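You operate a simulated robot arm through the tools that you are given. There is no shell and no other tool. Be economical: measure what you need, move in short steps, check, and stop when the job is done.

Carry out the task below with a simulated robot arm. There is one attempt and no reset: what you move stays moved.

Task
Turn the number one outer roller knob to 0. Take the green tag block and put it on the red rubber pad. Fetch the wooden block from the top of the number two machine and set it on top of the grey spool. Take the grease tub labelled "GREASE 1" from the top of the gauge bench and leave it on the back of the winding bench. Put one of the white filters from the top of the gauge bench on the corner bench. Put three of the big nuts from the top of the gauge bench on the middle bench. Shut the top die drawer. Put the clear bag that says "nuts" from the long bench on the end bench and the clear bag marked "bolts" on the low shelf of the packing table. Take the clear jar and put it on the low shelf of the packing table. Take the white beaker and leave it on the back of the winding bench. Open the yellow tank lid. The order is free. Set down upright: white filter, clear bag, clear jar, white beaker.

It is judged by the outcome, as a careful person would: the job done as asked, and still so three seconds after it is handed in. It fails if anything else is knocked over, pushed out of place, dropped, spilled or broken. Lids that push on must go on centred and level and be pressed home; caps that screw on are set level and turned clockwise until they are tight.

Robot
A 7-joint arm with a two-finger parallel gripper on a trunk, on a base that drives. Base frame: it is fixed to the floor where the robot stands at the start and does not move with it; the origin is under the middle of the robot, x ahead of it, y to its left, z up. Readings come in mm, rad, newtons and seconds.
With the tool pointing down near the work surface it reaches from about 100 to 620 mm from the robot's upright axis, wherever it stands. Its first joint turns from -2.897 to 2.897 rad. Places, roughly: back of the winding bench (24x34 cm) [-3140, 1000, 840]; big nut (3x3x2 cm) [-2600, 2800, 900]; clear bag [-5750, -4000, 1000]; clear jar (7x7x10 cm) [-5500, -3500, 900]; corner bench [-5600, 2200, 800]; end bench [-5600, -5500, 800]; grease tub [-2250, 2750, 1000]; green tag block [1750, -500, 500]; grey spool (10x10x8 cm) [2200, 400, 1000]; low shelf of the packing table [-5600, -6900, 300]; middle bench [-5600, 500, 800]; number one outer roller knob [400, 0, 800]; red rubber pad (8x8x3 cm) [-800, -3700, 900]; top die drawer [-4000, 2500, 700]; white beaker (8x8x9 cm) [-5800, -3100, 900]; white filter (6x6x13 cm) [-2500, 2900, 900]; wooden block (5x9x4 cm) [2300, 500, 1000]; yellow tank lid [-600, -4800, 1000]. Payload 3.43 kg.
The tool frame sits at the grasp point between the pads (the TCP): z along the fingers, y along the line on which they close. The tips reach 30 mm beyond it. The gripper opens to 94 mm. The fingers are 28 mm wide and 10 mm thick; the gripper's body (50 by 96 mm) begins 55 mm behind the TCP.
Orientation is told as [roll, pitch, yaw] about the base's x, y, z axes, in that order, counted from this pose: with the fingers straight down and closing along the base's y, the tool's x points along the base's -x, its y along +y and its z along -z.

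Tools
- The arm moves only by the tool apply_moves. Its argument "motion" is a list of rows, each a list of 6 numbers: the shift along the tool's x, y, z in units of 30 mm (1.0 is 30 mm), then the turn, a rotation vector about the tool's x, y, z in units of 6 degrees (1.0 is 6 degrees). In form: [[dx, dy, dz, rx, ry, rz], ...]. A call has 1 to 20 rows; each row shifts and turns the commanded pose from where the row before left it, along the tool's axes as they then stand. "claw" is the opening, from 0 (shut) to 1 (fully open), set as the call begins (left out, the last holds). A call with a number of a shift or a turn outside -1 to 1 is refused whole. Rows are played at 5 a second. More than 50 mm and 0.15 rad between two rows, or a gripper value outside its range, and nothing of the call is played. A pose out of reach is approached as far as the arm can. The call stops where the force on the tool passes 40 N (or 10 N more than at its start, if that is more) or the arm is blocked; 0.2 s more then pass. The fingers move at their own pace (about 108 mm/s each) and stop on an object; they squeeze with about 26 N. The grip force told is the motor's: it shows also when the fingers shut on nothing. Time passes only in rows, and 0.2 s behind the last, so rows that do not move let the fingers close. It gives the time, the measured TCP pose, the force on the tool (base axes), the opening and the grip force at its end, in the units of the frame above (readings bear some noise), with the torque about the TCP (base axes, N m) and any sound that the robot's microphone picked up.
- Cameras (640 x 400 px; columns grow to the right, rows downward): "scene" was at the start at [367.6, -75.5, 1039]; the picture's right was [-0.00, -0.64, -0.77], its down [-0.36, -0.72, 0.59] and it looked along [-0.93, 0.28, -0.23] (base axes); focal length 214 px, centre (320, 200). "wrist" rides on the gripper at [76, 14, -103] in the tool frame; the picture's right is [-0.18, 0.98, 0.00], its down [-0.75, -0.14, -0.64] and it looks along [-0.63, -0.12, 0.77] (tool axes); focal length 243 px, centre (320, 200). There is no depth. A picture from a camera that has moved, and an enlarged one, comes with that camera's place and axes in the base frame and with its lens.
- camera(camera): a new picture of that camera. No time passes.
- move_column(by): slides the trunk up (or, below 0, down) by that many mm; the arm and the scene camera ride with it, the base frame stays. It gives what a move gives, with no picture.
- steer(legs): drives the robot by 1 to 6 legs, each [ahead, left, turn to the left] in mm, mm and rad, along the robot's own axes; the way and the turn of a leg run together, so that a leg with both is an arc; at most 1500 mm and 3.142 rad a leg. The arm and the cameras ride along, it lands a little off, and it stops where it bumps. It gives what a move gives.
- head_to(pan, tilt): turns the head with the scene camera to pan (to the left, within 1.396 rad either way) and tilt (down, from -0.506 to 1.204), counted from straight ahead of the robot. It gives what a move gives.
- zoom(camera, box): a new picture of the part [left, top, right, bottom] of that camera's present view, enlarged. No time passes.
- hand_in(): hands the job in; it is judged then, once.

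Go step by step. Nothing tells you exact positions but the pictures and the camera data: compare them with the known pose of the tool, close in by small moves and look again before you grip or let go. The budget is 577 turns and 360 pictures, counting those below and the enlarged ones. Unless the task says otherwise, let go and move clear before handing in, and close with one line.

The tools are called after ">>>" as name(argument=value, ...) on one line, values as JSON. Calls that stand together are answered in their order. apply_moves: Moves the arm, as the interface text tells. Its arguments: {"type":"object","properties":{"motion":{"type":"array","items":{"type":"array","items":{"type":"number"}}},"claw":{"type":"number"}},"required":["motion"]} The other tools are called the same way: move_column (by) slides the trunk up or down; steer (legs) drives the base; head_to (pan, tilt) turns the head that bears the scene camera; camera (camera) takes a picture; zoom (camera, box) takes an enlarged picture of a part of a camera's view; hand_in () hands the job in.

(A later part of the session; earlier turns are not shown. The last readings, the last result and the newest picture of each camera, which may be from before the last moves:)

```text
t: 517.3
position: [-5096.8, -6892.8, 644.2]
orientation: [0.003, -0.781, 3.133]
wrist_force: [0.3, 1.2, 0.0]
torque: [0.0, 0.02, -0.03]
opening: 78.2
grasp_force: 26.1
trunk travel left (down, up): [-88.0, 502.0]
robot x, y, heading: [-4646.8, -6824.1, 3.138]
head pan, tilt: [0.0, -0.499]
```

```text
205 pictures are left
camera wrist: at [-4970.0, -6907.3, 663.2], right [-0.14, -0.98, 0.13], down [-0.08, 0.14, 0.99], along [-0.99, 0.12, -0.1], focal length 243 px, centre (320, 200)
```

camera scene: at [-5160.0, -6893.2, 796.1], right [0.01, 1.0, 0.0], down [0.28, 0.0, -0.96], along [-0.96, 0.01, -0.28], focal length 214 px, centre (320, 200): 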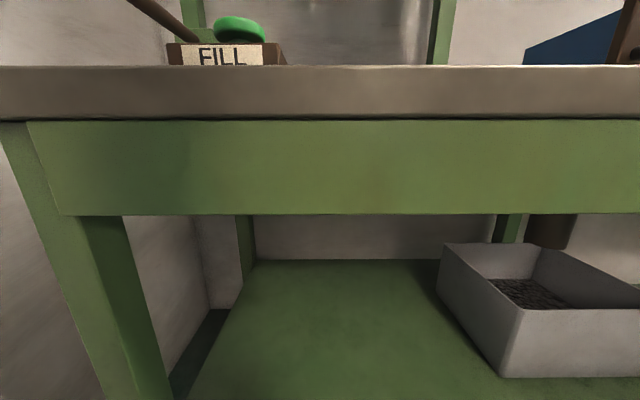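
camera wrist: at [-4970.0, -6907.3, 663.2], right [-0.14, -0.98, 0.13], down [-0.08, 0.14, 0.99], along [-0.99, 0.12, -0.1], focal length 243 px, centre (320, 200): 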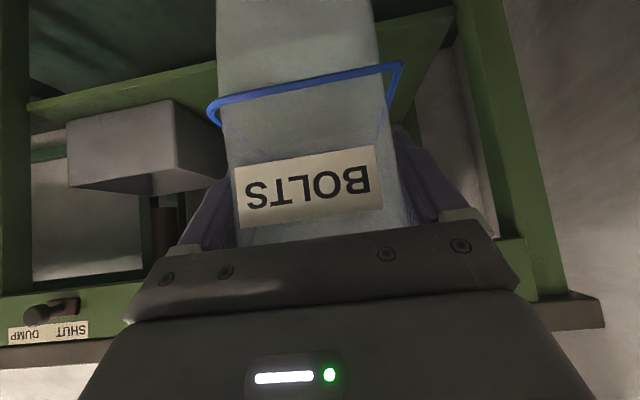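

The shelf opening spans z≈300 to 723; bin occupies y > −6500. I'll lower in front of the table, then drive straight in.

>>> move_column(by=-86)

>>> apply_moves(motion=[[0.707, 0, 0.707, 0, 0, 0], [0.707, 0, 0.707, 0, 0, 0], [0.707, 0, 0.707, 0, 0, 0], [0.707, 0, 0.707, 0, 0, 0]])

>>> camera(camera="scene")

>>> camera(camera="wrist")

```text
t: 518.5
position: [-5094.9, -6893.5, 559.5]
orientation: [0.004, -0.782, 3.134]
wrist_force: [1.5, 0.3, -0.9]
torque: [0.0, -0.03, 0.03]
opening: 78.1
grasp_force: 26.0
trunk travel left (down, up): [-2.0, 588.0]
robot x, y, heading: [-4647.8, -6822.5, 3.133]
head pan, tilt: [0.0, -0.499]
```

```text
t: 519.5
position: [-5096.8, -6892.9, 439.3]
orientation: [0.002, -0.783, 3.132]
wrist_force: [-0.7, -0.7, -0.9]
torque: [-0.02, 0.01, 0.02]
opening: 78.2
grasp_force: 25.5
trunk travel left (down, up): [-2.0, 588.0]
robot x, y, heading: [-4643.6, -6825.8, 3.135]
head pan, tilt: [0.0, -0.499]
```

```text
204 pictures are left
camera scene: at [-5159.6, -6894.1, 589.5], right [0.01, 1.0, 0.0], down [0.28, 0.0, -0.96], along [-0.96, 0.01, -0.28], focal length 214 px, centre (320, 200)
```

scene: 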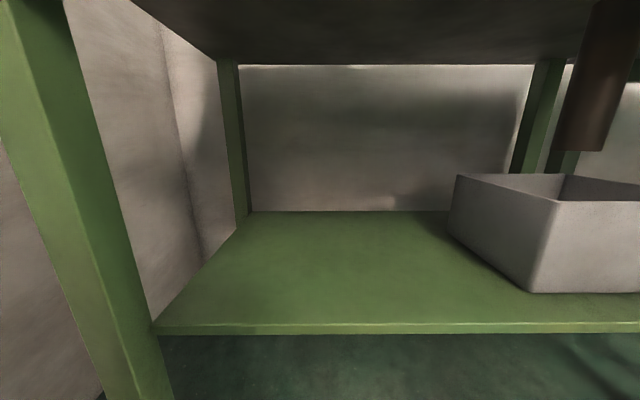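

```text
203 pictures are left
camera wrist: at [-4969.6, -6908.2, 456.5], right [-0.14, -0.98, 0.13], down [-0.08, 0.14, 0.99], along [-0.99, 0.12, -0.1], focal length 243 px, centre (320, 200)
```

wrist: 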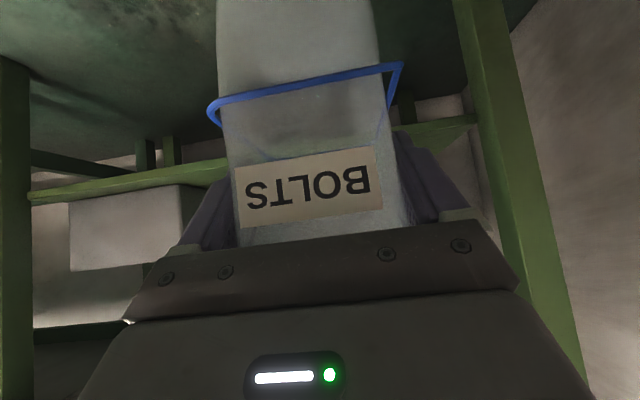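

>>> apply_moves(motion=[[-0.5, 0, -0.5, 0, 0, 0]])

>>> steer(legs=[[300, 0, 0.008]])

>>> head_to(pan=0, tilt=0.2)

>>> camera(camera="scene")

>>> camera(camera="wrist")

```text
t: 519.9
position: [-5094.6, -6892.2, 458.7]
orientation: [0.004, -0.781, 3.131]
wrist_force: [-0.4, 1.1, -0.7]
torque: [0.01, 0.02, 0.04]
opening: 78.4
grasp_force: 25.9
trunk travel left (down, up): [-2.0, 588.0]
robot x, y, heading: [-4649.9, -6826.9, 3.131]
head pan, tilt: [0.0, -0.499]
```

```text
t: 522.0
position: [-5373.4, -6894.1, 458.5]
orientation: [0.002, -0.771, -3.137]
wrist_force: [0.8, -0.3, 0.4]
torque: [-0.02, -0.01, 0.0]
opening: 78.1
grasp_force: 26.2
trunk travel left (down, up): [-2.0, 588.0]
robot x, y, heading: [-4936.4, -6825.7, -3.142]
head pan, tilt: [0.0, -0.499]
stopped in leg 1: the robot was blocked; the commanded pose is now the measured one
```

```text
t: 523.1
position: [-5373.7, -6893.4, 456.9]
orientation: [0.003, -0.774, -3.138]
wrist_force: [-0.7, -0.1, -1.2]
torque: [0.02, 0.03, 0.02]
opening: 78.2
grasp_force: 25.7
trunk travel left (down, up): [-2.0, 588.0]
robot x, y, heading: [-4937.4, -6826.2, -3.141]
head pan, tilt: [0.0, 0.201]
```

```text
202 pictures are left
camera scene: at [-5415.8, -6896.0, 549.5], right [0.0, 1.0, 0.0], down [0.84, 0.0, -0.54], along [-0.54, 0.0, -0.84], focal length 214 px, centre (320, 200)
```

scene: 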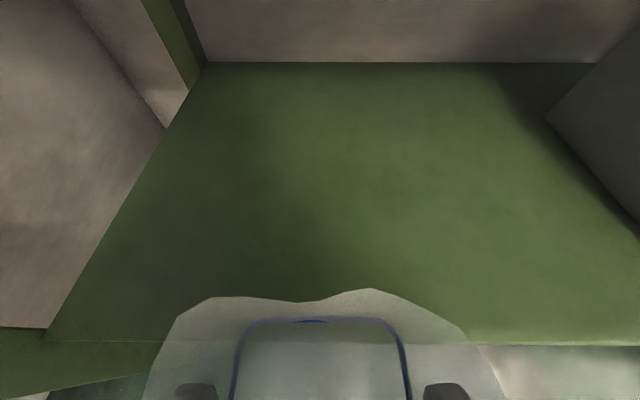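

```text
201 pictures are left
camera wrist: at [-5247.9, -6907.8, 477.9], right [-0.13, -0.98, 0.13], down [-0.09, 0.14, 0.99], along [-0.99, 0.11, -0.11], focal length 243 px, centre (320, 200)
```

wrist: 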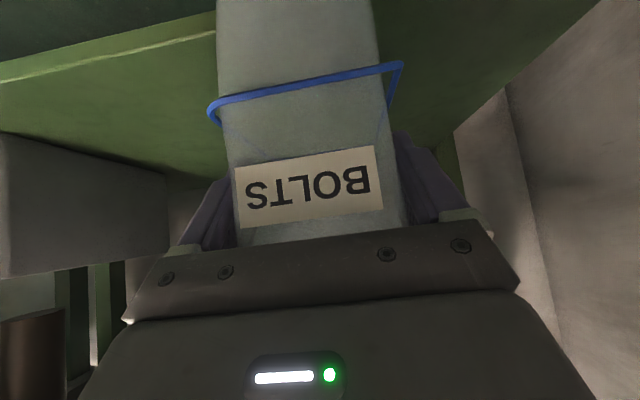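

>>> head_to(pan=0, tilt=0.7)

>>> steer(legs=[[100, 0, 0]])

```text
t: 524.0
position: [-5373.6, -6893.4, 459.1]
orientation: [0.001, -0.772, -3.137]
wrist_force: [-0.2, 0.1, -0.9]
torque: [0.01, 0.01, 0.03]
opening: 78.2
grasp_force: 25.9
trunk travel left (down, up): [-2.0, 588.0]
robot x, y, heading: [-4938.6, -6828.0, -3.14]
head pan, tilt: [0.0, 0.7]
```

```text
t: 524.7
position: [-5371.1, -6895.5, 457.2]
orientation: [0.0, -0.766, -3.135]
wrist_force: [0.0, -0.3, -0.8]
torque: [0.01, 0.0, -0.01]
opening: 78.0
grasp_force: 25.7
trunk travel left (down, up): [-2.0, 588.0]
robot x, y, heading: [-4939.7, -6824.9, -3.14]
head pan, tilt: [0.0, 0.7]
stopped in leg 1: the robot was blocked; the commanded pose is now the measured one
```

Contact is on an arm link near the table edge. I'll back off and extend the arm instead of driving.

>>> steer(legs=[[-80, 0, 0]])

>>> apply_moves(motion=[[-0.707, 0, 0.707, 0, 0, 0], [-0.707, 0, 0.707, 0, 0, 0], [-0.707, 0, 0.707, 0, 0, 0], [-0.707, 0, 0.707, 0, 0, 0]])

```text
t: 525.8
position: [-5295.2, -6894.2, 452.1]
orientation: [-0.001, -0.758, -3.133]
wrist_force: [0.4, 0.2, 0.1]
torque: [0.02, -0.02, 0.0]
opening: 78.1
grasp_force: 26.3
trunk travel left (down, up): [-2.0, 588.0]
robot x, y, heading: [-4856.7, -6823.4, -3.137]
head pan, tilt: [0.0, 0.7]
```

```text
t: 526.8
position: [-5414.3, -6896.7, 450.2]
orientation: [-0.002, -0.757, -3.132]
wrist_force: [-0.6, 0.2, -1.1]
torque: [-0.04, 0.0, 0.03]
opening: 78.0
grasp_force: 26.1
trunk travel left (down, up): [-2.0, 588.0]
robot x, y, heading: [-4856.9, -6827.4, -3.136]
head pan, tilt: [0.0, 0.7]
```

>>> apply_moves(motion=[[-0.707, 0, 0.707, 0, -0.24, 0], [-0.707, 0, 0.707, 0, 0, 0], [-0.2, 0, 0.2, 0, 0, 0]])

>>> camera(camera="wrist")

>>> head_to(pan=0, tilt=0.3)

>>> camera(camera="scene")

```text
t: 527.6
position: [-5483.3, -6896.3, 449.9]
orientation: [-0.002, -0.783, -3.133]
wrist_force: [0.4, -0.9, -1.0]
torque: [0.0, -0.04, 0.01]
opening: 78.2
grasp_force: 26.5
trunk travel left (down, up): [-2.0, 588.0]
robot x, y, heading: [-4857.7, -6823.4, -3.133]
head pan, tilt: [0.0, 0.7]
```

```text
200 pictures are left
camera wrist: at [-5356.7, -6909.7, 467.6], right [-0.12, -0.98, 0.13], down [-0.08, 0.14, 0.99], along [-0.99, 0.11, -0.1], focal length 243 px, centre (320, 200)
```

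wrist: 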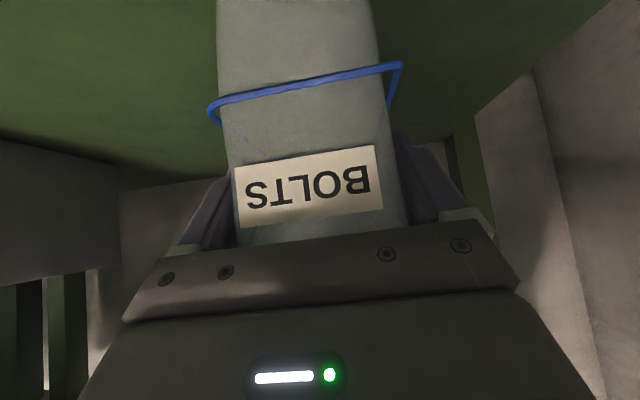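

```text
t: 528.4
position: [-5482.9, -6897.3, 448.9]
orientation: [-0.003, -0.784, -3.133]
wrist_force: [0.2, -0.5, 0.0]
torque: [-0.03, 0.01, -0.03]
opening: 78.0
grasp_force: 26.1
trunk travel left (down, up): [-2.0, 588.0]
robot x, y, heading: [-4856.0, -6826.6, -3.136]
head pan, tilt: [0.0, 0.3]
```

```text
199 pictures are left
camera scene: at [-5516.9, -6898.5, 534.3], right [-0.01, 1.0, 0.0], down [0.89, 0.01, -0.46], along [-0.46, 0.0, -0.89], focal length 214 px, centre (320, 200)
```

scene: 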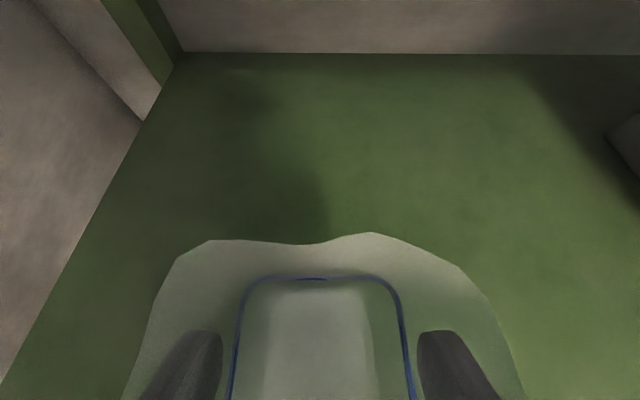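

Over the shelf. Lowering slowly to contact.

>>> apply_moves(motion=[[0.15, 0, 0.15, 0, 0, 0], [0.1, 0, 0.1, 0, 0, 0], [0.1, 0, 0.1, 0, 0, 0], [0.07, 0, 0.07, 0, 0, 0], [0.07, 0, 0.07, 0, 0, 0], [0, 0, 0, 0, 0, 0]])

```text
t: 529.8
position: [-5483.1, -6895.3, 427.2]
orientation: [-0.003, -0.783, -3.134]
wrist_force: [0.4, -0.5, -1.0]
torque: [-0.04, 0.02, 0.0]
opening: 78.1
grasp_force: 25.9
trunk travel left (down, up): [-2.0, 588.0]
robot x, y, heading: [-4858.0, -6824.6, -3.137]
head pan, tilt: [0.0, 0.3]
```

>>> apply_moves(motion=[[0.07, 0, 0.07, 0, 0, 0], [0.07, 0, 0.07, 0, 0, 0], [0.07, 0, 0.07, 0, 0, 0], [0.07, 0, 0.07, 0, 0, 0], [0.07, 0, 0.07, 0, 0, 0], [0, 0, 0, 0, 0, 0]])

```text
t: 531.2
position: [-5482.7, -6896.7, 412.8]
orientation: [-0.002, -0.786, -3.133]
wrist_force: [0.9, -0.2, 11.8]
torque: [-0.18, -0.28, 0.03]
opening: 78.0
grasp_force: 26.2
trunk travel left (down, up): [-2.0, 588.0]
robot x, y, heading: [-4859.6, -6825.0, -3.137]
head pan, tilt: [0.0, 0.3]
```

>>> apply_moves(motion=[[0, 0, 0, 0, 0, 0], [0, 0, 0, 0, 0, 0], [0, 0, -0.5, 0, 0, 0], [0, 0, -1, 0, 0, 0], [0.707, 0, -0.707, 0, 0, 0], [0.707, 0, -0.707, 0, 0, 0], [0.707, 0, -0.707, 0, 0, 0], [0.707, 0, -0.707, 0, 0, 0]], claw=1)

>>> head_to(pan=0, tilt=-0.1)

>>> camera(camera="scene")

```text
t: 533.0
position: [-5330.0, -6894.2, 445.4]
orientation: [0.0, -0.785, -3.133]
wrist_force: [-0.5, 0.5, 0.6]
torque: [-0.01, -0.02, -0.03]
opening: 93.9
grasp_force: 0.1
trunk travel left (down, up): [-2.0, 588.0]
robot x, y, heading: [-4856.3, -6826.7, -3.137]
head pan, tilt: [0.0, 0.3]
```

```text
t: 533.9
position: [-5331.0, -6892.7, 446.1]
orientation: [-0.003, -0.783, -3.132]
wrist_force: [0.3, 0.6, 0.3]
torque: [0.03, -0.07, 0.02]
opening: 94.1
grasp_force: 0.1
trunk travel left (down, up): [-2.0, 588.0]
robot x, y, heading: [-4857.6, -6826.3, -3.138]
head pan, tilt: [0.0, -0.099]
```

```text
198 pictures are left
camera scene: at [-5386.3, -6896.2, 560.9], right [-0.01, 1.0, 0.0], down [0.64, 0.01, -0.77], along [-0.77, -0.01, -0.64], focal length 214 px, centre (320, 200)
```

scene: 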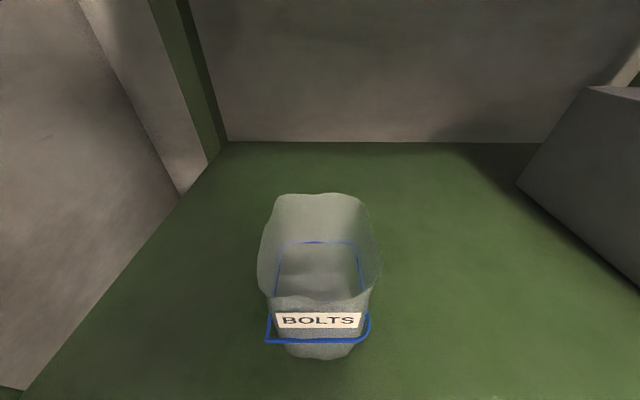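

BOLTS bag stands on the low shelf. Now back out, raise, and return to the long bench.

>>> steer(legs=[[-250, 0, 0]])

>>> move_column(by=400)

>>> apply_moves(motion=[[-0.707, 0, -0.707, 0, 0, 0], [-0.707, 0, -0.707, 0, 0, 0], [-0.707, 0, -0.707, 0, 0, 0], [-0.707, 0, -0.707, 0, 0, 0], [-0.707, 0, -0.707, 0, 0, 0], [-0.707, 0, -0.707, 0, 0, 0], [-0.707, 0, -0.707, 0, 0, 0]])

>>> steer(legs=[[0, -1500, 0], [0, -1480, 0]])

```text
t: 535.7
position: [-5083.5, -6893.6, 446.0]
orientation: [0.0, -0.784, -3.131]
wrist_force: [-0.2, -0.1, 0.8]
torque: [-0.02, 0.01, 0.0]
opening: 94.0
grasp_force: 0.0
trunk travel left (down, up): [-2.0, 588.0]
robot x, y, heading: [-4612.8, -6825.1, -3.135]
head pan, tilt: [0.0, -0.099]
```

```text
t: 539.5
position: [-5083.8, -6893.7, 844.7]
orientation: [-0.001, -0.785, -3.131]
wrist_force: [-1.0, 0.7, 0.2]
torque: [-0.06, 0.02, 0.02]
opening: 94.1
grasp_force: 0.1
trunk travel left (down, up): [-402.0, 188.0]
robot x, y, heading: [-4612.2, -6826.4, -3.136]
head pan, tilt: [0.0, -0.099]
```

```text
t: 541.1
position: [-5084.4, -6893.0, 1056.3]
orientation: [-0.002, -0.784, -3.131]
wrist_force: [-0.6, 0.1, 0.1]
torque: [0.02, -0.02, 0.02]
opening: 93.9
grasp_force: 0.1
trunk travel left (down, up): [-402.0, 188.0]
robot x, y, heading: [-4608.6, -6822.6, -3.137]
head pan, tilt: [0.0, -0.099]
```

```text
t: 555.6
position: [-5059.4, -3888.2, 1055.4]
orientation: [-0.002, -0.782, 3.138]
wrist_force: [0.1, 0.3, 0.7]
torque: [0.01, -0.03, -0.02]
opening: 93.8
grasp_force: 0.1
trunk travel left (down, up): [-402.0, 188.0]
robot x, y, heading: [-4585.5, -3824.7, 3.137]
head pan, tilt: [0.0, -0.099]
```

>>> steer(legs=[[560, -15, 0]])

>>> apply_moves(motion=[[-0.707, 1, 0.707, 0, 0, 0], [-0.707, 1, 0.707, 0, 0, 0], [-0.707, 1, 0.707, 0, 0, 0], [-0.707, 0.6, 0.707, 0, 0, 0]])

>>> head_to(pan=0, tilt=0.6)

>>> camera(camera="scene")

>>> camera(camera="wrist")

```text
t: 558.8
position: [-5613.7, -3867.9, 1055.2]
orientation: [0.001, -0.784, 3.134]
wrist_force: [-0.7, 0.5, 0.1]
torque: [0.01, -0.03, 0.03]
opening: 94.0
grasp_force: 0.0
trunk travel left (down, up): [-402.0, 188.0]
robot x, y, heading: [-5140.2, -3806.6, 3.129]
head pan, tilt: [0.0, -0.099]
```

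```text
t: 559.8
position: [-5735.7, -3977.1, 1054.7]
orientation: [-0.003, -0.785, 3.136]
wrist_force: [0.0, -0.9, -0.5]
torque: [0.03, -0.01, -0.02]
opening: 93.8
grasp_force: 0.1
trunk travel left (down, up): [-402.0, 188.0]
robot x, y, heading: [-5139.7, -3808.5, 3.126]
head pan, tilt: [0.0, -0.099]
```

```text
t: 560.8
position: [-5735.6, -3976.6, 1055.9]
orientation: [-0.003, -0.784, 3.136]
wrist_force: [-0.4, -0.2, 0.7]
torque: [-0.01, 0.0, -0.01]
opening: 94.3
grasp_force: 0.0
trunk travel left (down, up): [-402.0, 188.0]
robot x, y, heading: [-5141.1, -3805.4, 3.131]
head pan, tilt: [0.0, 0.6]
```

```text
197 pictures are left
camera scene: at [-5746.5, -3977.9, 1124.7], right [0.01, 1.0, 0.0], down [0.98, -0.01, -0.18], along [-0.18, 0.0, -0.98], focal length 214 px, centre (320, 200)
```

scene: 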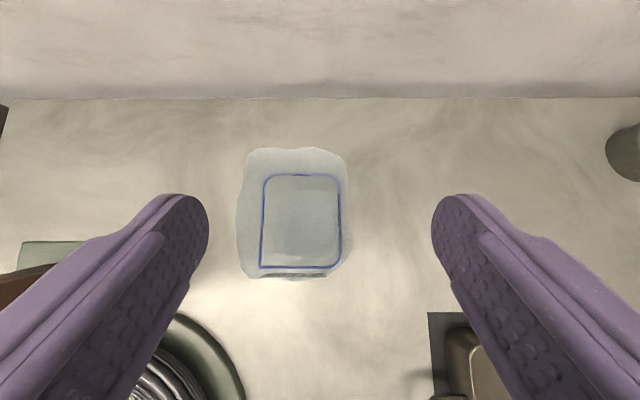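

```text
196 pictures are left
camera wrist: at [-5609.0, -3991.3, 1073.8], right [-0.14, -0.98, 0.13], down [-0.08, 0.14, 0.99], along [-0.99, 0.12, -0.1], focal length 243 px, centre (320, 200)
```

wrist: 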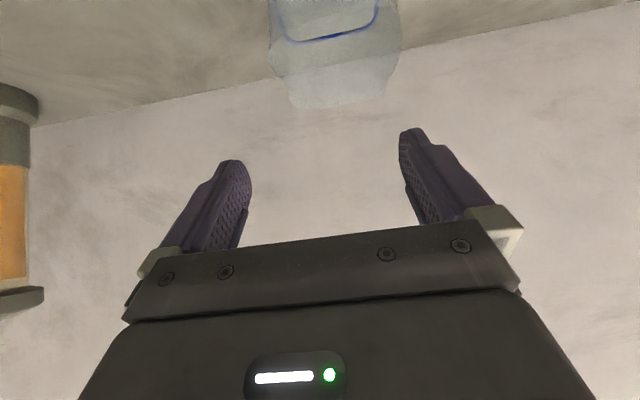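

>>> apply_moves(motion=[[-0.59, 0.72, 0.59, 0, 0, 0], [0.707, 0, 0.707, 0, 0, 0], [0.707, 0, 0.707, 0, 0, 0], [0.4, 0, 0.4, 0, 0, 0]])

>>> camera(camera="wrist")

>>> camera(camera="scene")

```text
t: 561.8
position: [-5760.9, -3997.2, 979.4]
orientation: [-0.003, -0.784, 3.136]
wrist_force: [-0.7, -0.7, 0.4]
torque: [-0.01, -0.01, -0.01]
opening: 94.1
grasp_force: 0.0
trunk travel left (down, up): [-402.0, 188.0]
robot x, y, heading: [-5144.0, -3802.3, 3.131]
head pan, tilt: [0.0, 0.6]
```

```text
195 pictures are left
camera wrist: at [-5634.4, -4011.9, 996.8], right [-0.14, -0.98, 0.13], down [-0.08, 0.14, 0.99], along [-0.99, 0.12, -0.1], focal length 243 px, centre (320, 200)
```

wrist: 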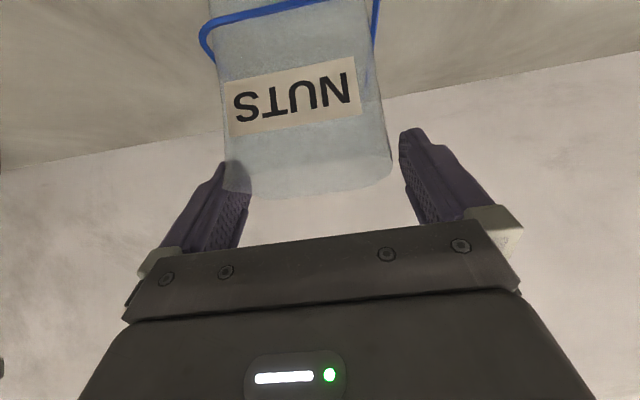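

```text
194 pictures are left
camera scene: at [-5771.8, -3998.5, 1047.7], right [0.01, 1.0, 0.0], down [0.98, -0.01, -0.18], along [-0.18, 0.0, -0.98], focal length 214 px, centre (320, 200)
```

scene: 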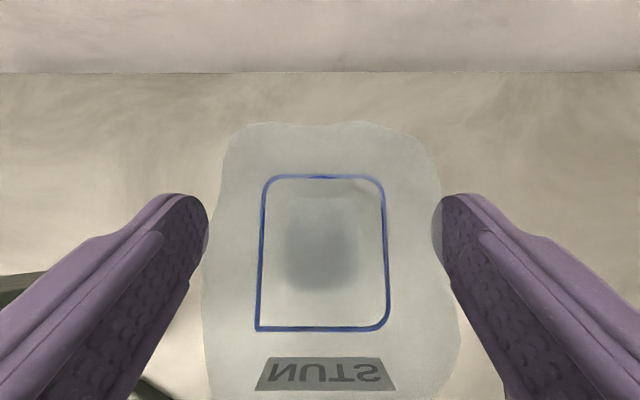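

>>> apply_moves(motion=[[0, -0.17, 0, 0, 0, 0], [0.707, 0, 0.707, 0, 0, 0], [0.12, 0, 0.12, 0, 0, 0]])

>>> apply_moves(motion=[[0, 0, 0, 0, 0, 0], [0, 0, 0, 0, 0, 0], [0, 0, 0, 0, 0, 0]], claw=0.5)

>>> camera(camera="wrist")

```text
t: 562.6
position: [-5758.7, -3990.6, 942.4]
orientation: [-0.002, -0.785, 3.136]
wrist_force: [0.1, 0.5, 0.5]
torque: [0.03, 0.0, 0.0]
opening: 94.0
grasp_force: 0.1
trunk travel left (down, up): [-402.0, 188.0]
robot x, y, heading: [-5138.9, -3805.2, 3.132]
head pan, tilt: [0.0, 0.6]
```

```text
t: 563.4
position: [-5758.8, -3991.8, 944.6]
orientation: [-0.001, -0.784, 3.136]
wrist_force: [-0.1, 0.1, 0.3]
torque: [0.01, -0.02, 0.0]
opening: 78.5
grasp_force: 25.4
trunk travel left (down, up): [-402.0, 188.0]
robot x, y, heading: [-5142.5, -3807.0, 3.134]
head pan, tilt: [0.0, 0.6]
```

```text
193 pictures are left
camera wrist: at [-5632.6, -4006.7, 961.9], right [-0.14, -0.98, 0.13], down [-0.08, 0.14, 0.99], along [-0.99, 0.12, -0.1], focal length 243 px, centre (320, 200)
```

wrist: 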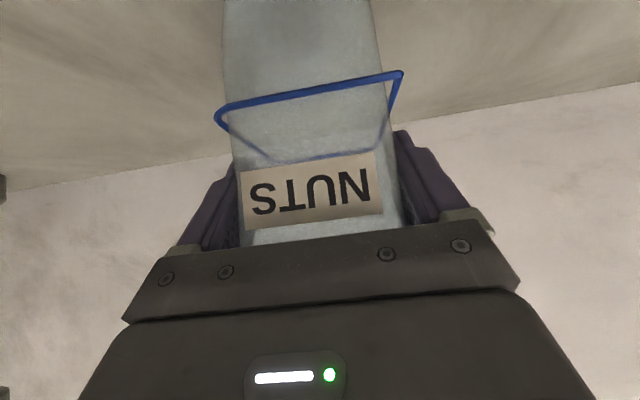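

>>> apply_moves(motion=[[-0.707, 0, -0.707, 0, 0, 0], [-0.707, 0, -0.707, 0, 0, 0], [-0.707, 0, -0.707, 0, 0, 0], [-0.707, 0, -0.707, 0, 0, 0], [-0.707, 0, -0.707, 0, 0, 0], [-0.707, 0, -0.707, 0, 0, 0], [0.707, -1, -0.707, 0, 0, 0], [0.707, -1, -0.707, 0, 0, 0], [0.707, -1, -0.707, 0, 0, 0], [0.707, -1, -0.707, 0, 0, 0], [0.707, 0, -0.707, 0, 0, 0]])

>>> steer(legs=[[-420, 0, 0], [0, 1450, 0], [0, 380, 0]])

>>> head_to(pan=0, tilt=0.2)

>>> camera(camera="scene")

```text
t: 565.8
position: [-5609.8, -3872.8, 1122.6]
orientation: [-0.001, -0.785, 3.137]
wrist_force: [0.7, 0.4, -1.1]
torque: [0.04, -0.03, -0.03]
opening: 78.2
grasp_force: 26.2
trunk travel left (down, up): [-402.0, 188.0]
robot x, y, heading: [-5137.0, -3805.4, 3.129]
head pan, tilt: [0.0, 0.6]
```

```text
t: 577.3
position: [-5215.0, -5724.4, 1120.7]
orientation: [-0.003, -0.785, 3.128]
wrist_force: [-0.2, -0.4, -0.6]
torque: [-0.01, -0.02, 0.0]
opening: 78.4
grasp_force: 26.3
trunk travel left (down, up): [-402.0, 188.0]
robot x, y, heading: [-4744.2, -5664.2, 3.119]
head pan, tilt: [0.0, 0.6]
```

```text
t: 578.2
position: [-5215.3, -5724.4, 1120.3]
orientation: [-0.002, -0.784, 3.127]
wrist_force: [0.6, 0.0, -0.6]
torque: [0.03, 0.01, 0.01]
opening: 78.4
grasp_force: 25.8
trunk travel left (down, up): [-402.0, 188.0]
robot x, y, heading: [-4741.3, -5664.1, 3.122]
head pan, tilt: [0.0, 0.201]
```

```text
192 pictures are left
camera scene: at [-5255.8, -5726.0, 1213.3], right [0.02, 1.0, 0.0], down [0.84, -0.01, -0.55], along [-0.55, 0.01, -0.84], focal length 214 px, centre (320, 200)
```

scene: 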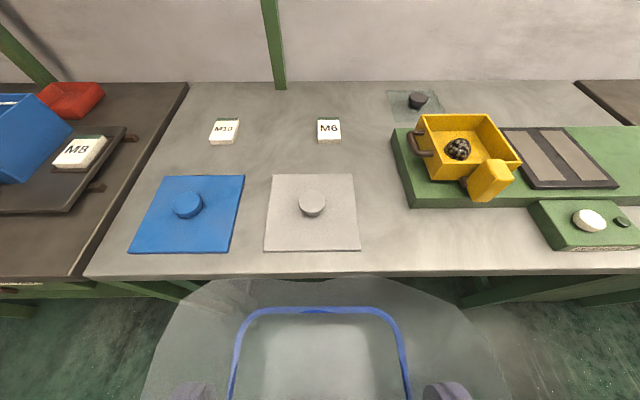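

>>> steer(legs=[[213, -172, 0.018]])

>>> apply_moves(motion=[[0.707, 0, 0.707, 0, 0, 0], [0.707, 0, 0.707, 0, 0, 0], [0.707, 0, 0.707, 0, 0, 0], [0.707, 0, 0.707, 0, 0, 0], [0.707, 0, 0.707, 0, 0, 0]])

>>> camera(camera="scene")

```text
t: 580.1
position: [-5425.1, -5557.4, 1121.3]
orientation: [-0.003, -0.785, -3.138]
wrist_force: [-0.6, -0.5, -1.0]
torque: [-0.01, -0.01, -0.01]
opening: 78.1
grasp_force: 26.0
trunk travel left (down, up): [-402.0, 188.0]
robot x, y, heading: [-4954.9, -5487.8, 3.144]
head pan, tilt: [0.0, 0.201]
```

```text
t: 581.3
position: [-5423.2, -5558.8, 971.1]
orientation: [-0.003, -0.786, -3.137]
wrist_force: [4.7, -1.2, 14.5]
torque: [0.09, 0.26, -0.04]
opening: 78.8
grasp_force: 26.1
trunk travel left (down, up): [-402.0, 188.0]
robot x, y, heading: [-4954.7, -5487.2, 3.137]
head pan, tilt: [0.0, 0.201]
```

```text
191 pictures are left
camera scene: at [-5463.6, -5560.3, 1062.9], right [0.0, 1.0, 0.0], down [0.83, 0.0, -0.55], along [-0.55, 0.0, -0.83], focal length 214 px, centre (320, 200)
```

scene: 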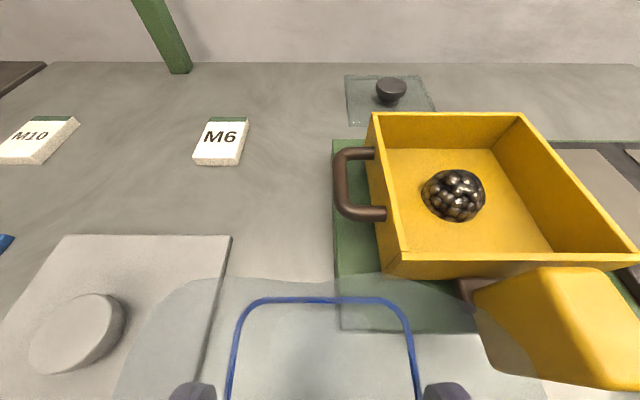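

The bag caught the green plate's edge. Raise, shift toward the front and left, and lower again.

>>> apply_moves(motion=[[-0.4, 0, -0.4, 0, 0, 0], [0.35, 0.5, -0.35, 0, 0, 0], [0, 0.4, 0, 0, 0, 0], [0.4, 0, 0.4, 0, 0, 0], [0.3, 0, 0.3, 0, 0, 0], [0.2, 0, 0.2, 0, 0, 0]])

>>> apply_moves(motion=[[0.07, 0, 0.07, 0, 0, 0], [0.07, 0, 0.07, 0, 0, 0], [0.07, 0, 0.07, 0, 0, 0], [0, 0, 0, 0, 0, 0]])

```text
t: 582.7
position: [-5409.1, -5584.8, 951.6]
orientation: [-0.002, -0.784, -3.136]
wrist_force: [0.6, -0.1, 0.1]
torque: [0.0, 0.0, 0.01]
opening: 78.7
grasp_force: 26.2
trunk travel left (down, up): [-402.0, 188.0]
robot x, y, heading: [-4952.3, -5485.0, 3.143]
head pan, tilt: [0.0, 0.201]
```

```text
t: 583.7
position: [-5409.1, -5583.6, 941.7]
orientation: [-0.002, -0.783, -3.136]
wrist_force: [-0.3, 0.2, -0.7]
torque: [-0.01, 0.03, -0.04]
opening: 78.6
grasp_force: 26.2
trunk travel left (down, up): [-402.0, 188.0]
robot x, y, heading: [-4956.5, -5486.0, 3.142]
head pan, tilt: [0.0, 0.201]
```

>>> apply_moves(motion=[[0.07, 0, 0.07, 0, 0, 0], [0.07, 0, 0.07, 0, 0, 0], [0, 0, 0, 0, 0, 0]])

>>> camera(camera="scene")

```text
t: 584.5
position: [-5409.7, -5583.1, 937.3]
orientation: [-0.002, -0.785, -3.136]
wrist_force: [-2.4, 4.2, 21.1]
torque: [-0.07, -0.42, 0.08]
opening: 78.5
grasp_force: 25.9
trunk travel left (down, up): [-402.0, 188.0]
robot x, y, heading: [-4957.0, -5485.2, 3.14]
head pan, tilt: [0.0, 0.201]
```

```text
190 pictures are left
camera scene: at [-5449.4, -5584.8, 1028.4], right [0.0, 1.0, 0.0], down [0.83, 0.0, -0.55], along [-0.55, 0.0, -0.83], focal length 214 px, centre (320, 200)
```

scene: 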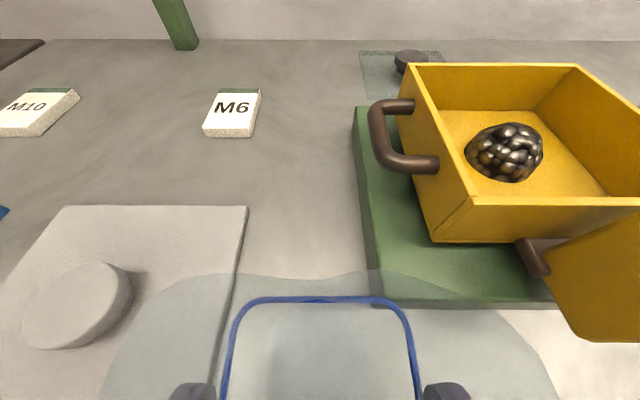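

>>> apply_moves(motion=[[-0.03, 0, -0.03, 0, 0, 0], [0, 0, 0, 0, 0, 0]])

>>> apply_moves(motion=[[0, 0, 0, 0, 0, 0], [0, 0, 0, 0, 0, 0], [0, 0, -0.5, 0, 0, 0], [0, 0, -1, 0, 0, 0], [0, 0, -1, 0, 0, 0], [0, 0, -1, 0, 0, 0], [0, 0, -1, 0, 0, 0]], claw=1)

>>> camera(camera="scene")

```text
t: 585.1
position: [-5407.0, -5584.6, 937.2]
orientation: [-0.001, -0.782, -3.136]
wrist_force: [-0.2, 1.3, 2.4]
torque: [-0.08, -0.12, 0.02]
opening: 78.2
grasp_force: 26.0
trunk travel left (down, up): [-402.0, 188.0]
robot x, y, heading: [-4958.2, -5487.4, 3.142]
head pan, tilt: [0.0, 0.201]
```

```text
t: 586.7
position: [-5314.1, -5584.4, 1033.2]
orientation: [-0.001, -0.784, -3.135]
wrist_force: [0.3, -0.7, -0.3]
torque: [-0.04, 0.01, 0.02]
opening: 93.9
grasp_force: 0.0
trunk travel left (down, up): [-402.0, 188.0]
robot x, y, heading: [-4955.8, -5485.2, 3.141]
head pan, tilt: [0.0, 0.201]
```

```text
189 pictures are left
camera scene: at [-5354.8, -5585.3, 1124.8], right [0.0, 1.0, 0.0], down [0.83, 0.0, -0.55], along [-0.55, 0.0, -0.83], focal length 214 px, centre (320, 200)
```

scene: 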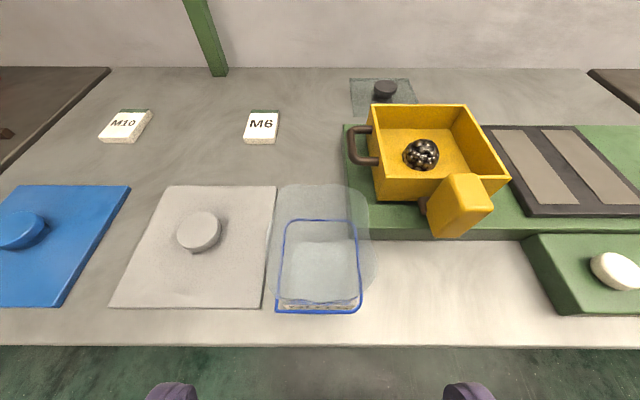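

NUTS bag stands upright on the end bench. Next the clear jar at about (−5529, −3484) on the long bench.

>>> steer(legs=[[-200, 0, 0], [0, -1500, 0], [0, -585, 0], [294, 0, 0]])

>>> camera(camera="scene")

>>> camera(camera="wrist")

```text
t: 599.8
position: [-5343.7, -3473.4, 1032.8]
orientation: [-0.001, -0.782, 3.086]
wrist_force: [-0.7, -0.1, -0.9]
torque: [-0.03, -0.04, 0.0]
opening: 94.4
grasp_force: 0.0
trunk travel left (down, up): [-402.0, 188.0]
robot x, y, heading: [-4976.6, -3401.7, 3.077]
head pan, tilt: [0.0, 0.201]
```

```text
188 pictures are left
camera scene: at [-5384.3, -3473.0, 1124.1], right [0.06, 1.0, 0.0], down [0.83, -0.05, -0.55], along [-0.55, 0.03, -0.84], focal length 214 px, centre (320, 200)
```

scene: 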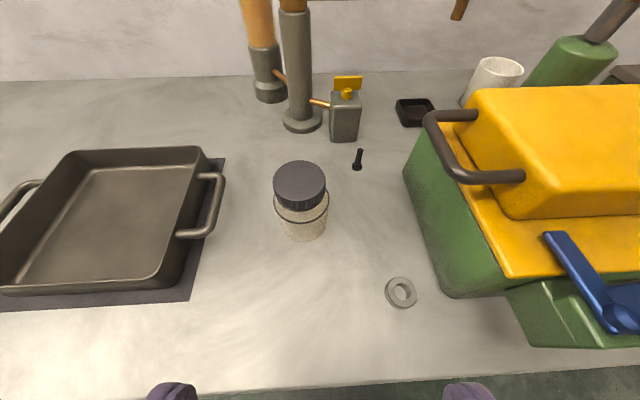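

```text
187 pictures are left
camera wrist: at [-5218.4, -3494.8, 1050.8], right [-0.19, -0.97, 0.13], down [-0.07, 0.14, 0.99], along [-0.98, 0.17, -0.1], focal length 243 px, centre (320, 200)
```

wrist: 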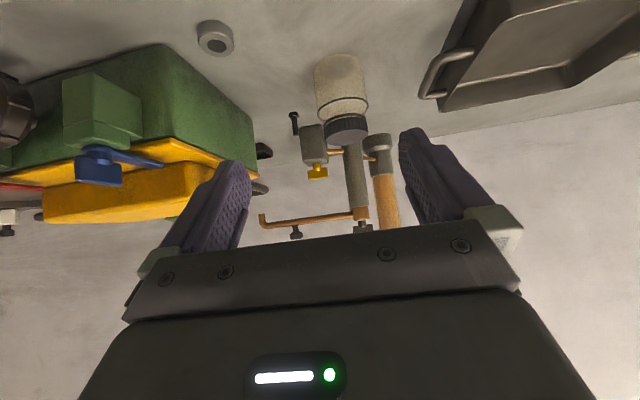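

>>> apply_moves(motion=[[-0.707, 0.4, 0.707, 0, 0, 0], [-0.707, 0.37, 0.707, 0, 0, 0], [-0.707, 0, 0.707, 0, 0, 0], [-0.707, 0, 0.707, 0, 0, 0], [-0.707, 0, 0.707, 0, 0, 0], [-0.707, 0, 0.707, 0, 0, 0]])

>>> head_to(pan=0, tilt=0.6)

>>> camera(camera="scene")

>>> camera(camera="wrist")

```text
t: 601.2
position: [-5524.3, -3484.5, 1030.9]
orientation: [-0.001, -0.782, 3.087]
wrist_force: [0.7, 0.2, 0.7]
torque: [0.03, 0.03, -0.01]
opening: 93.9
grasp_force: 0.0
trunk travel left (down, up): [-402.0, 188.0]
robot x, y, heading: [-4981.1, -3397.5, 3.081]
head pan, tilt: [0.0, 0.201]
```

```text
t: 602.1
position: [-5523.8, -3485.7, 1031.3]
orientation: [-0.002, -0.783, 3.086]
wrist_force: [1.2, 0.0, -0.3]
torque: [0.01, 0.01, 0.02]
opening: 94.1
grasp_force: 0.0
trunk travel left (down, up): [-402.0, 188.0]
robot x, y, heading: [-4978.4, -3400.9, 3.081]
head pan, tilt: [0.0, 0.6]
```

```text
186 pictures are left
camera scene: at [-5534.5, -3486.1, 1100.1], right [0.06, 1.0, 0.0], down [0.98, -0.06, -0.18], along [-0.18, 0.01, -0.98], focal length 214 px, centre (320, 200)
```

scene: 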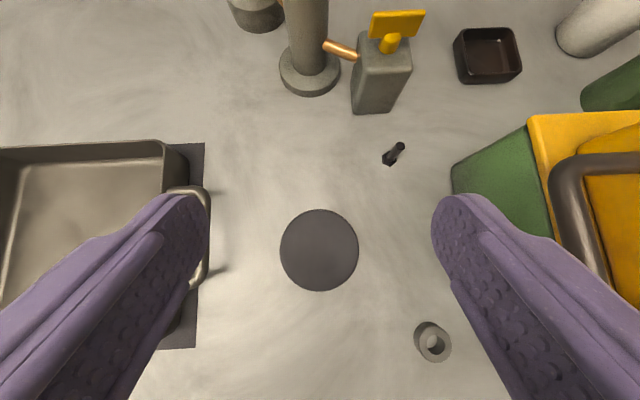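

```text
185 pictures are left
camera wrist: at [-5397.9, -3506.4, 1049.3], right [-0.19, -0.97, 0.13], down [-0.07, 0.14, 0.99], along [-0.98, 0.17, -0.1], focal length 243 px, centre (320, 200)
```

wrist: 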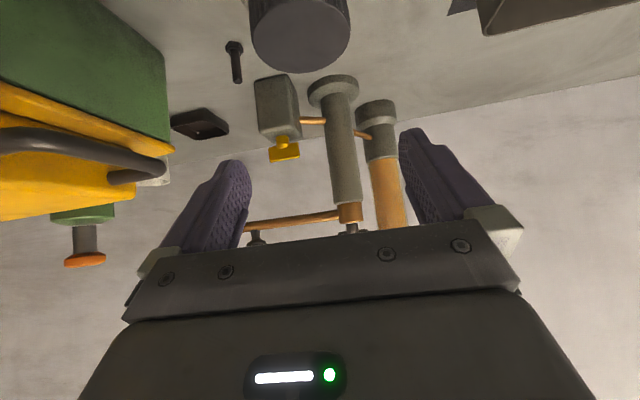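

>>> apply_moves(motion=[[0.707, 0, 0.707, 0, 0, 0], [0.707, 0, 0.707, 0, 0, 0], [0.707, 0, 0.707, 0, 0, 0], [0.707, 0, 0.707, 0, 0, 0], [0.26, 0, 0.26, 0, 0, 0]])

>>> camera(camera="wrist")

>>> apply_moves(motion=[[0, 0, 0, 0, 0, 0], [0, 0, 0, 0, 0, 0], [0, 0, 0, 0, 0, 0]], claw=0.4)

>>> camera(camera="wrist")

```text
t: 603.3
position: [-5524.9, -3485.7, 902.0]
orientation: [-0.002, -0.783, 3.086]
wrist_force: [0.3, 0.6, -0.1]
torque: [0.02, -0.01, -0.03]
opening: 93.7
grasp_force: 0.1
trunk travel left (down, up): [-402.0, 188.0]
robot x, y, heading: [-4978.5, -3398.4, 3.081]
head pan, tilt: [0.0, 0.6]
```

```text
184 pictures are left
camera wrist: at [-5398.4, -3507.3, 919.7], right [-0.19, -0.97, 0.13], down [-0.07, 0.14, 0.99], along [-0.98, 0.17, -0.1], focal length 243 px, centre (320, 200)
```

wrist: 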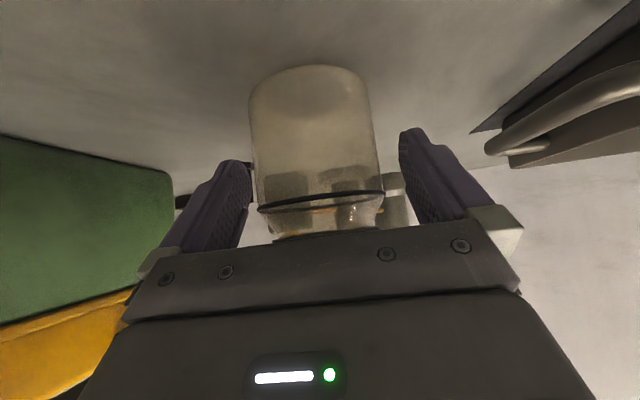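

```text
t: 604.1
position: [-5523.6, -3485.5, 902.1]
orientation: [-0.003, -0.785, 3.085]
wrist_force: [-0.3, 1.0, 4.3]
torque: [0.18, 0.08, 0.02]
opening: 66.9
grasp_force: 26.6
trunk travel left (down, up): [-402.0, 188.0]
robot x, y, heading: [-4976.8, -3393.2, 3.08]
head pan, tilt: [0.0, 0.6]
```

```text
183 pictures are left
camera wrist: at [-5398.5, -3507.2, 920.1], right [-0.19, -0.97, 0.13], down [-0.07, 0.14, 0.99], along [-0.98, 0.17, -0.1], focal length 243 px, centre (320, 200)
```

wrist: 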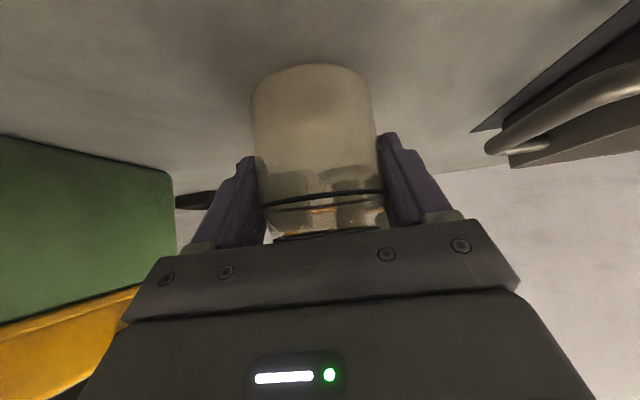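

Jar gripped. Lift, retract, and drive to the packing table.

>>> apply_moves(motion=[[-0.707, 0, -0.707, 0, 0, 0], [-0.707, 0, -0.707, 0, 0, 0], [-0.707, 0, -0.707, 0, 0, 0], [-0.707, 0, -0.707, 0, 0, 0], [-0.707, 0, -0.707, 0, 0, 0], [0.707, 0, -0.707, 0, 0, 0], [0.707, 0, -0.707, 0, 0, 0], [0.707, 0, -0.707, 0, 0, 0]])

>>> steer(legs=[[-360, 0, 0.06], [0, 1500, 0], [0, 1500, 0], [0, 230, 0]])

>>> move_column(by=-400)

>>> head_to(pan=0, tilt=-0.4)

>>> camera(camera="scene")

```text
t: 605.9
position: [-5433.6, -3492.6, 1051.0]
orientation: [-0.002, -0.784, 3.087]
wrist_force: [-0.3, 0.3, -1.5]
torque: [0.02, -0.02, -0.02]
opening: 66.4
grasp_force: 26.3
trunk travel left (down, up): [-402.0, 188.0]
robot x, y, heading: [-4976.2, -3399.4, 3.077]
head pan, tilt: [0.0, 0.6]
```

```text
t: 623.7
position: [-5126.7, -6757.6, 1050.6]
orientation: [-0.004, -0.784, 3.116]
wrist_force: [0.2, -0.1, -1.9]
torque: [0.03, 0.04, -0.02]
opening: 66.0
grasp_force: 25.9
trunk travel left (down, up): [-402.0, 188.0]
robot x, y, heading: [-4671.0, -6648.9, 3.11]
head pan, tilt: [0.0, 0.6]
```

```text
t: 627.5
position: [-5125.1, -6756.4, 650.7]
orientation: [-0.001, -0.785, 3.114]
wrist_force: [-0.8, -0.1, -1.9]
torque: [-0.03, 0.0, 0.01]
opening: 66.0
grasp_force: 26.0
trunk travel left (down, up): [-2.0, 588.0]
robot x, y, heading: [-4669.8, -6649.4, 3.104]
head pan, tilt: [0.0, 0.6]
```

```text
t: 628.8
position: [-5125.4, -6756.7, 650.3]
orientation: [-0.002, -0.784, 3.112]
wrist_force: [-0.2, 0.1, -1.4]
torque: [0.01, -0.03, -0.02]
opening: 65.7
grasp_force: 26.2
trunk travel left (down, up): [-2.0, 588.0]
robot x, y, heading: [-4669.0, -6651.3, 3.106]
head pan, tilt: [0.0, -0.4]
```

```text
182 pictures are left
camera scene: at [-5188.6, -6756.7, 792.9], right [0.03, 1.0, 0.0], down [0.38, -0.01, -0.93], along [-0.93, 0.03, -0.38], focal length 214 px, centre (320, 200)
```

scene: 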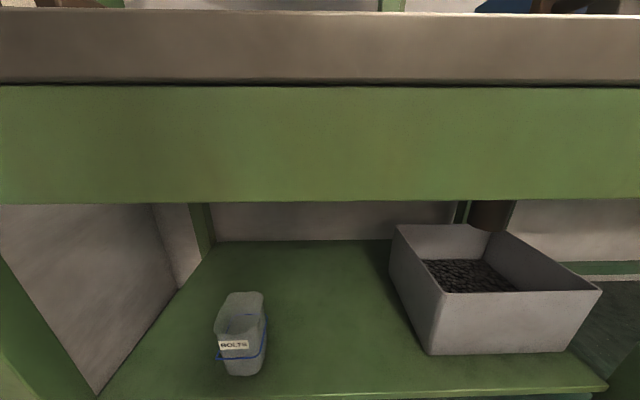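

>>> steer(legs=[[0, -50, 0.035]])

>>> apply_moves(motion=[[0.707, 0, 0.707, 0, 0, 0], [0.707, 0, 0.707, 0, 0, 0], [0.707, 0, 0.707, 0, 0, 0], [0.707, 0, 0.707, 0, 0, 0], [0.707, 0, 0.707, 0, 0, 0], [0.707, 0, 0.707, 0, 0, 0], [0.707, 0, 0.707, 0, 0, 0], [0.707, 0, 0.707, 0, 0, 0]])

>>> steer(legs=[[195, 0, 0]])

```text
t: 629.7
position: [-5120.9, -6722.9, 651.3]
orientation: [-0.001, -0.783, -3.134]
wrist_force: [-0.9, -0.8, -2.3]
torque: [-0.01, 0.0, -0.01]
opening: 65.7
grasp_force: 25.4
trunk travel left (down, up): [-2.0, 588.0]
robot x, y, heading: [-4669.6, -6601.0, -3.142]
head pan, tilt: [0.0, -0.4]
```

```text
t: 631.5
position: [-5119.3, -6722.6, 411.4]
orientation: [-0.002, -0.785, -3.132]
wrist_force: [0.3, -0.1, -1.3]
torque: [0.01, 0.0, -0.01]
opening: 66.0
grasp_force: 26.2
trunk travel left (down, up): [-2.0, 588.0]
robot x, y, heading: [-4672.3, -6598.2, -3.14]
head pan, tilt: [0.0, -0.4]
```

```text
t: 633.1
position: [-5314.4, -6719.9, 411.7]
orientation: [-0.001, -0.783, -3.138]
wrist_force: [0.0, 1.1, -0.8]
torque: [0.0, -0.02, -0.01]
opening: 66.3
grasp_force: 26.1
trunk travel left (down, up): [-2.0, 588.0]
robot x, y, heading: [-4863.5, -6602.7, 3.135]
head pan, tilt: [0.0, -0.4]
```

>>> apply_moves(motion=[[-0.707, 0, 0.707, 0, 0, 0], [-0.707, 0, 0.707, 0, 0, 0], [-0.707, 0, 0.707, 0, 0, 0], [-0.707, 0, 0.707, 0, 0, 0], [-0.707, 0, 0.707, 0, 0, 0], [-0.35, 0, 0.35, 0, 0, 0]])

>>> camera(camera="wrist")

>>> apply_moves(motion=[[0.4, 0, 0.4, 0, 0, 0], [0.3, 0, 0.3, 0, 0, 0], [0.07, 0, 0.07, 0, 0, 0], [0.07, 0, 0.07, 0, 0, 0], [0, 0, 0, 0, 0, 0]])

```text
t: 634.5
position: [-5480.3, -6720.7, 412.0]
orientation: [-0.003, -0.783, -3.138]
wrist_force: [0.3, 0.6, -1.9]
torque: [0.0, 0.0, 0.0]
opening: 65.8
grasp_force: 25.8
trunk travel left (down, up): [-2.0, 588.0]
robot x, y, heading: [-4869.5, -6598.2, 3.141]
head pan, tilt: [0.0, -0.4]
```

```text
181 pictures are left
camera wrist: at [-5354.0, -6734.4, 430.3], right [-0.13, -0.98, 0.13], down [-0.08, 0.14, 0.99], along [-0.99, 0.12, -0.1], focal length 243 px, centre (320, 200)
```

wrist: 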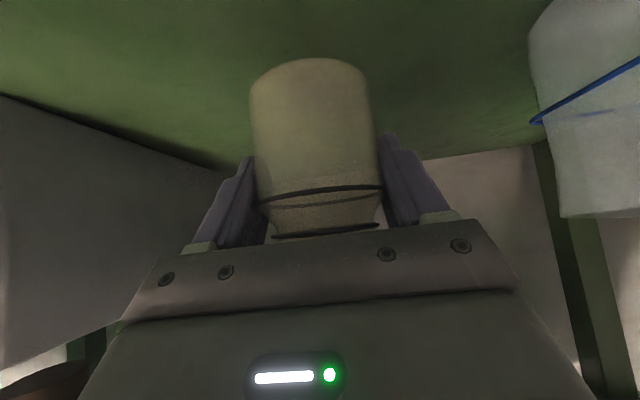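

```text
t: 635.7
position: [-5481.2, -6720.6, 376.5]
orientation: [-0.002, -0.784, -3.137]
wrist_force: [1.0, -0.2, -1.4]
torque: [-0.02, 0.02, -0.01]
opening: 65.9
grasp_force: 25.8
trunk travel left (down, up): [-2.0, 588.0]
robot x, y, heading: [-4864.5, -6603.1, 3.141]
head pan, tilt: [0.0, -0.4]
```

>>> apply_moves(motion=[[0.07, 0, 0.07, 0, 0, 0], [0.07, 0, 0.07, 0, 0, 0], [0.07, 0, 0.07, 0, 0, 0], [0, 0, 0, 0, 0, 0]])

```text
t: 636.7
position: [-5482.1, -6721.7, 372.1]
orientation: [-0.001, -0.794, -3.138]
wrist_force: [-5.9, -2.2, 33.2]
torque: [0.04, 0.28, 0.08]
opening: 66.8
grasp_force: 25.9
trunk travel left (down, up): [-2.0, 588.0]
robot x, y, heading: [-4869.0, -6601.0, 3.144]
head pan, tilt: [0.0, -0.4]
```

>>> apply_moves(motion=[[-0.05, 0, -0.05, 0, 0, 0], [0, 0, 0, 0, 0, 0]])

>>> apply_moves(motion=[[0, 0, 0, 0, 0, 0], [0, 0, 0, 0, 0, 0], [0.6, 0, -0.707, 0, 0, 0], [0.707, 0, -0.707, 0, 0, 0], [0.707, 0, -0.707, 0, 0, 0], [0.707, 0, -0.707, 0, 0, 0], [0.707, 0, -0.707, 0, 0, 0]], claw=1)

>>> camera(camera="scene")

```text
t: 637.3
position: [-5480.2, -6720.8, 371.5]
orientation: [0.0, -0.789, -3.14]
wrist_force: [-10.2, -2.8, 27.5]
torque: [-0.09, 0.58, 0.04]
opening: 66.3
grasp_force: 25.7
trunk travel left (down, up): [-2.0, 588.0]
robot x, y, heading: [-4865.8, -6598.7, 3.141]
head pan, tilt: [0.0, -0.4]
```

```text
t: 638.9
position: [-5332.3, -6720.5, 372.3]
orientation: [-0.003, -0.782, -3.137]
wrist_force: [0.0, -0.1, 0.0]
torque: [0.01, 0.01, -0.01]
opening: 93.6
grasp_force: 0.1
trunk travel left (down, up): [-2.0, 588.0]
robot x, y, heading: [-4865.8, -6599.2, 3.141]
head pan, tilt: [0.0, -0.4]
```

```text
180 pictures are left
camera scene: at [-5395.1, -6722.1, 515.1], right [0.0, 1.0, 0.0], down [0.38, 0.0, -0.93], along [-0.93, 0.0, -0.38], focal length 214 px, centre (320, 200)
```

scene: 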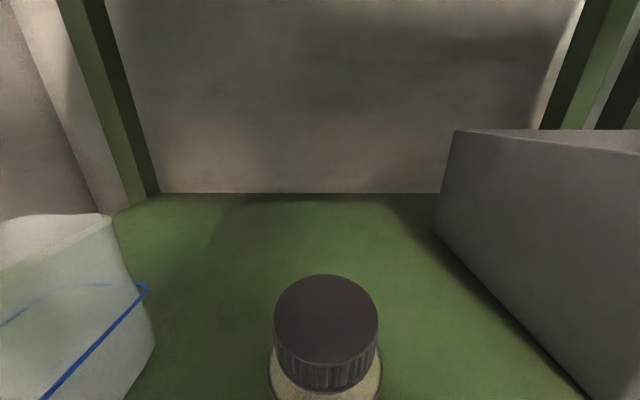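

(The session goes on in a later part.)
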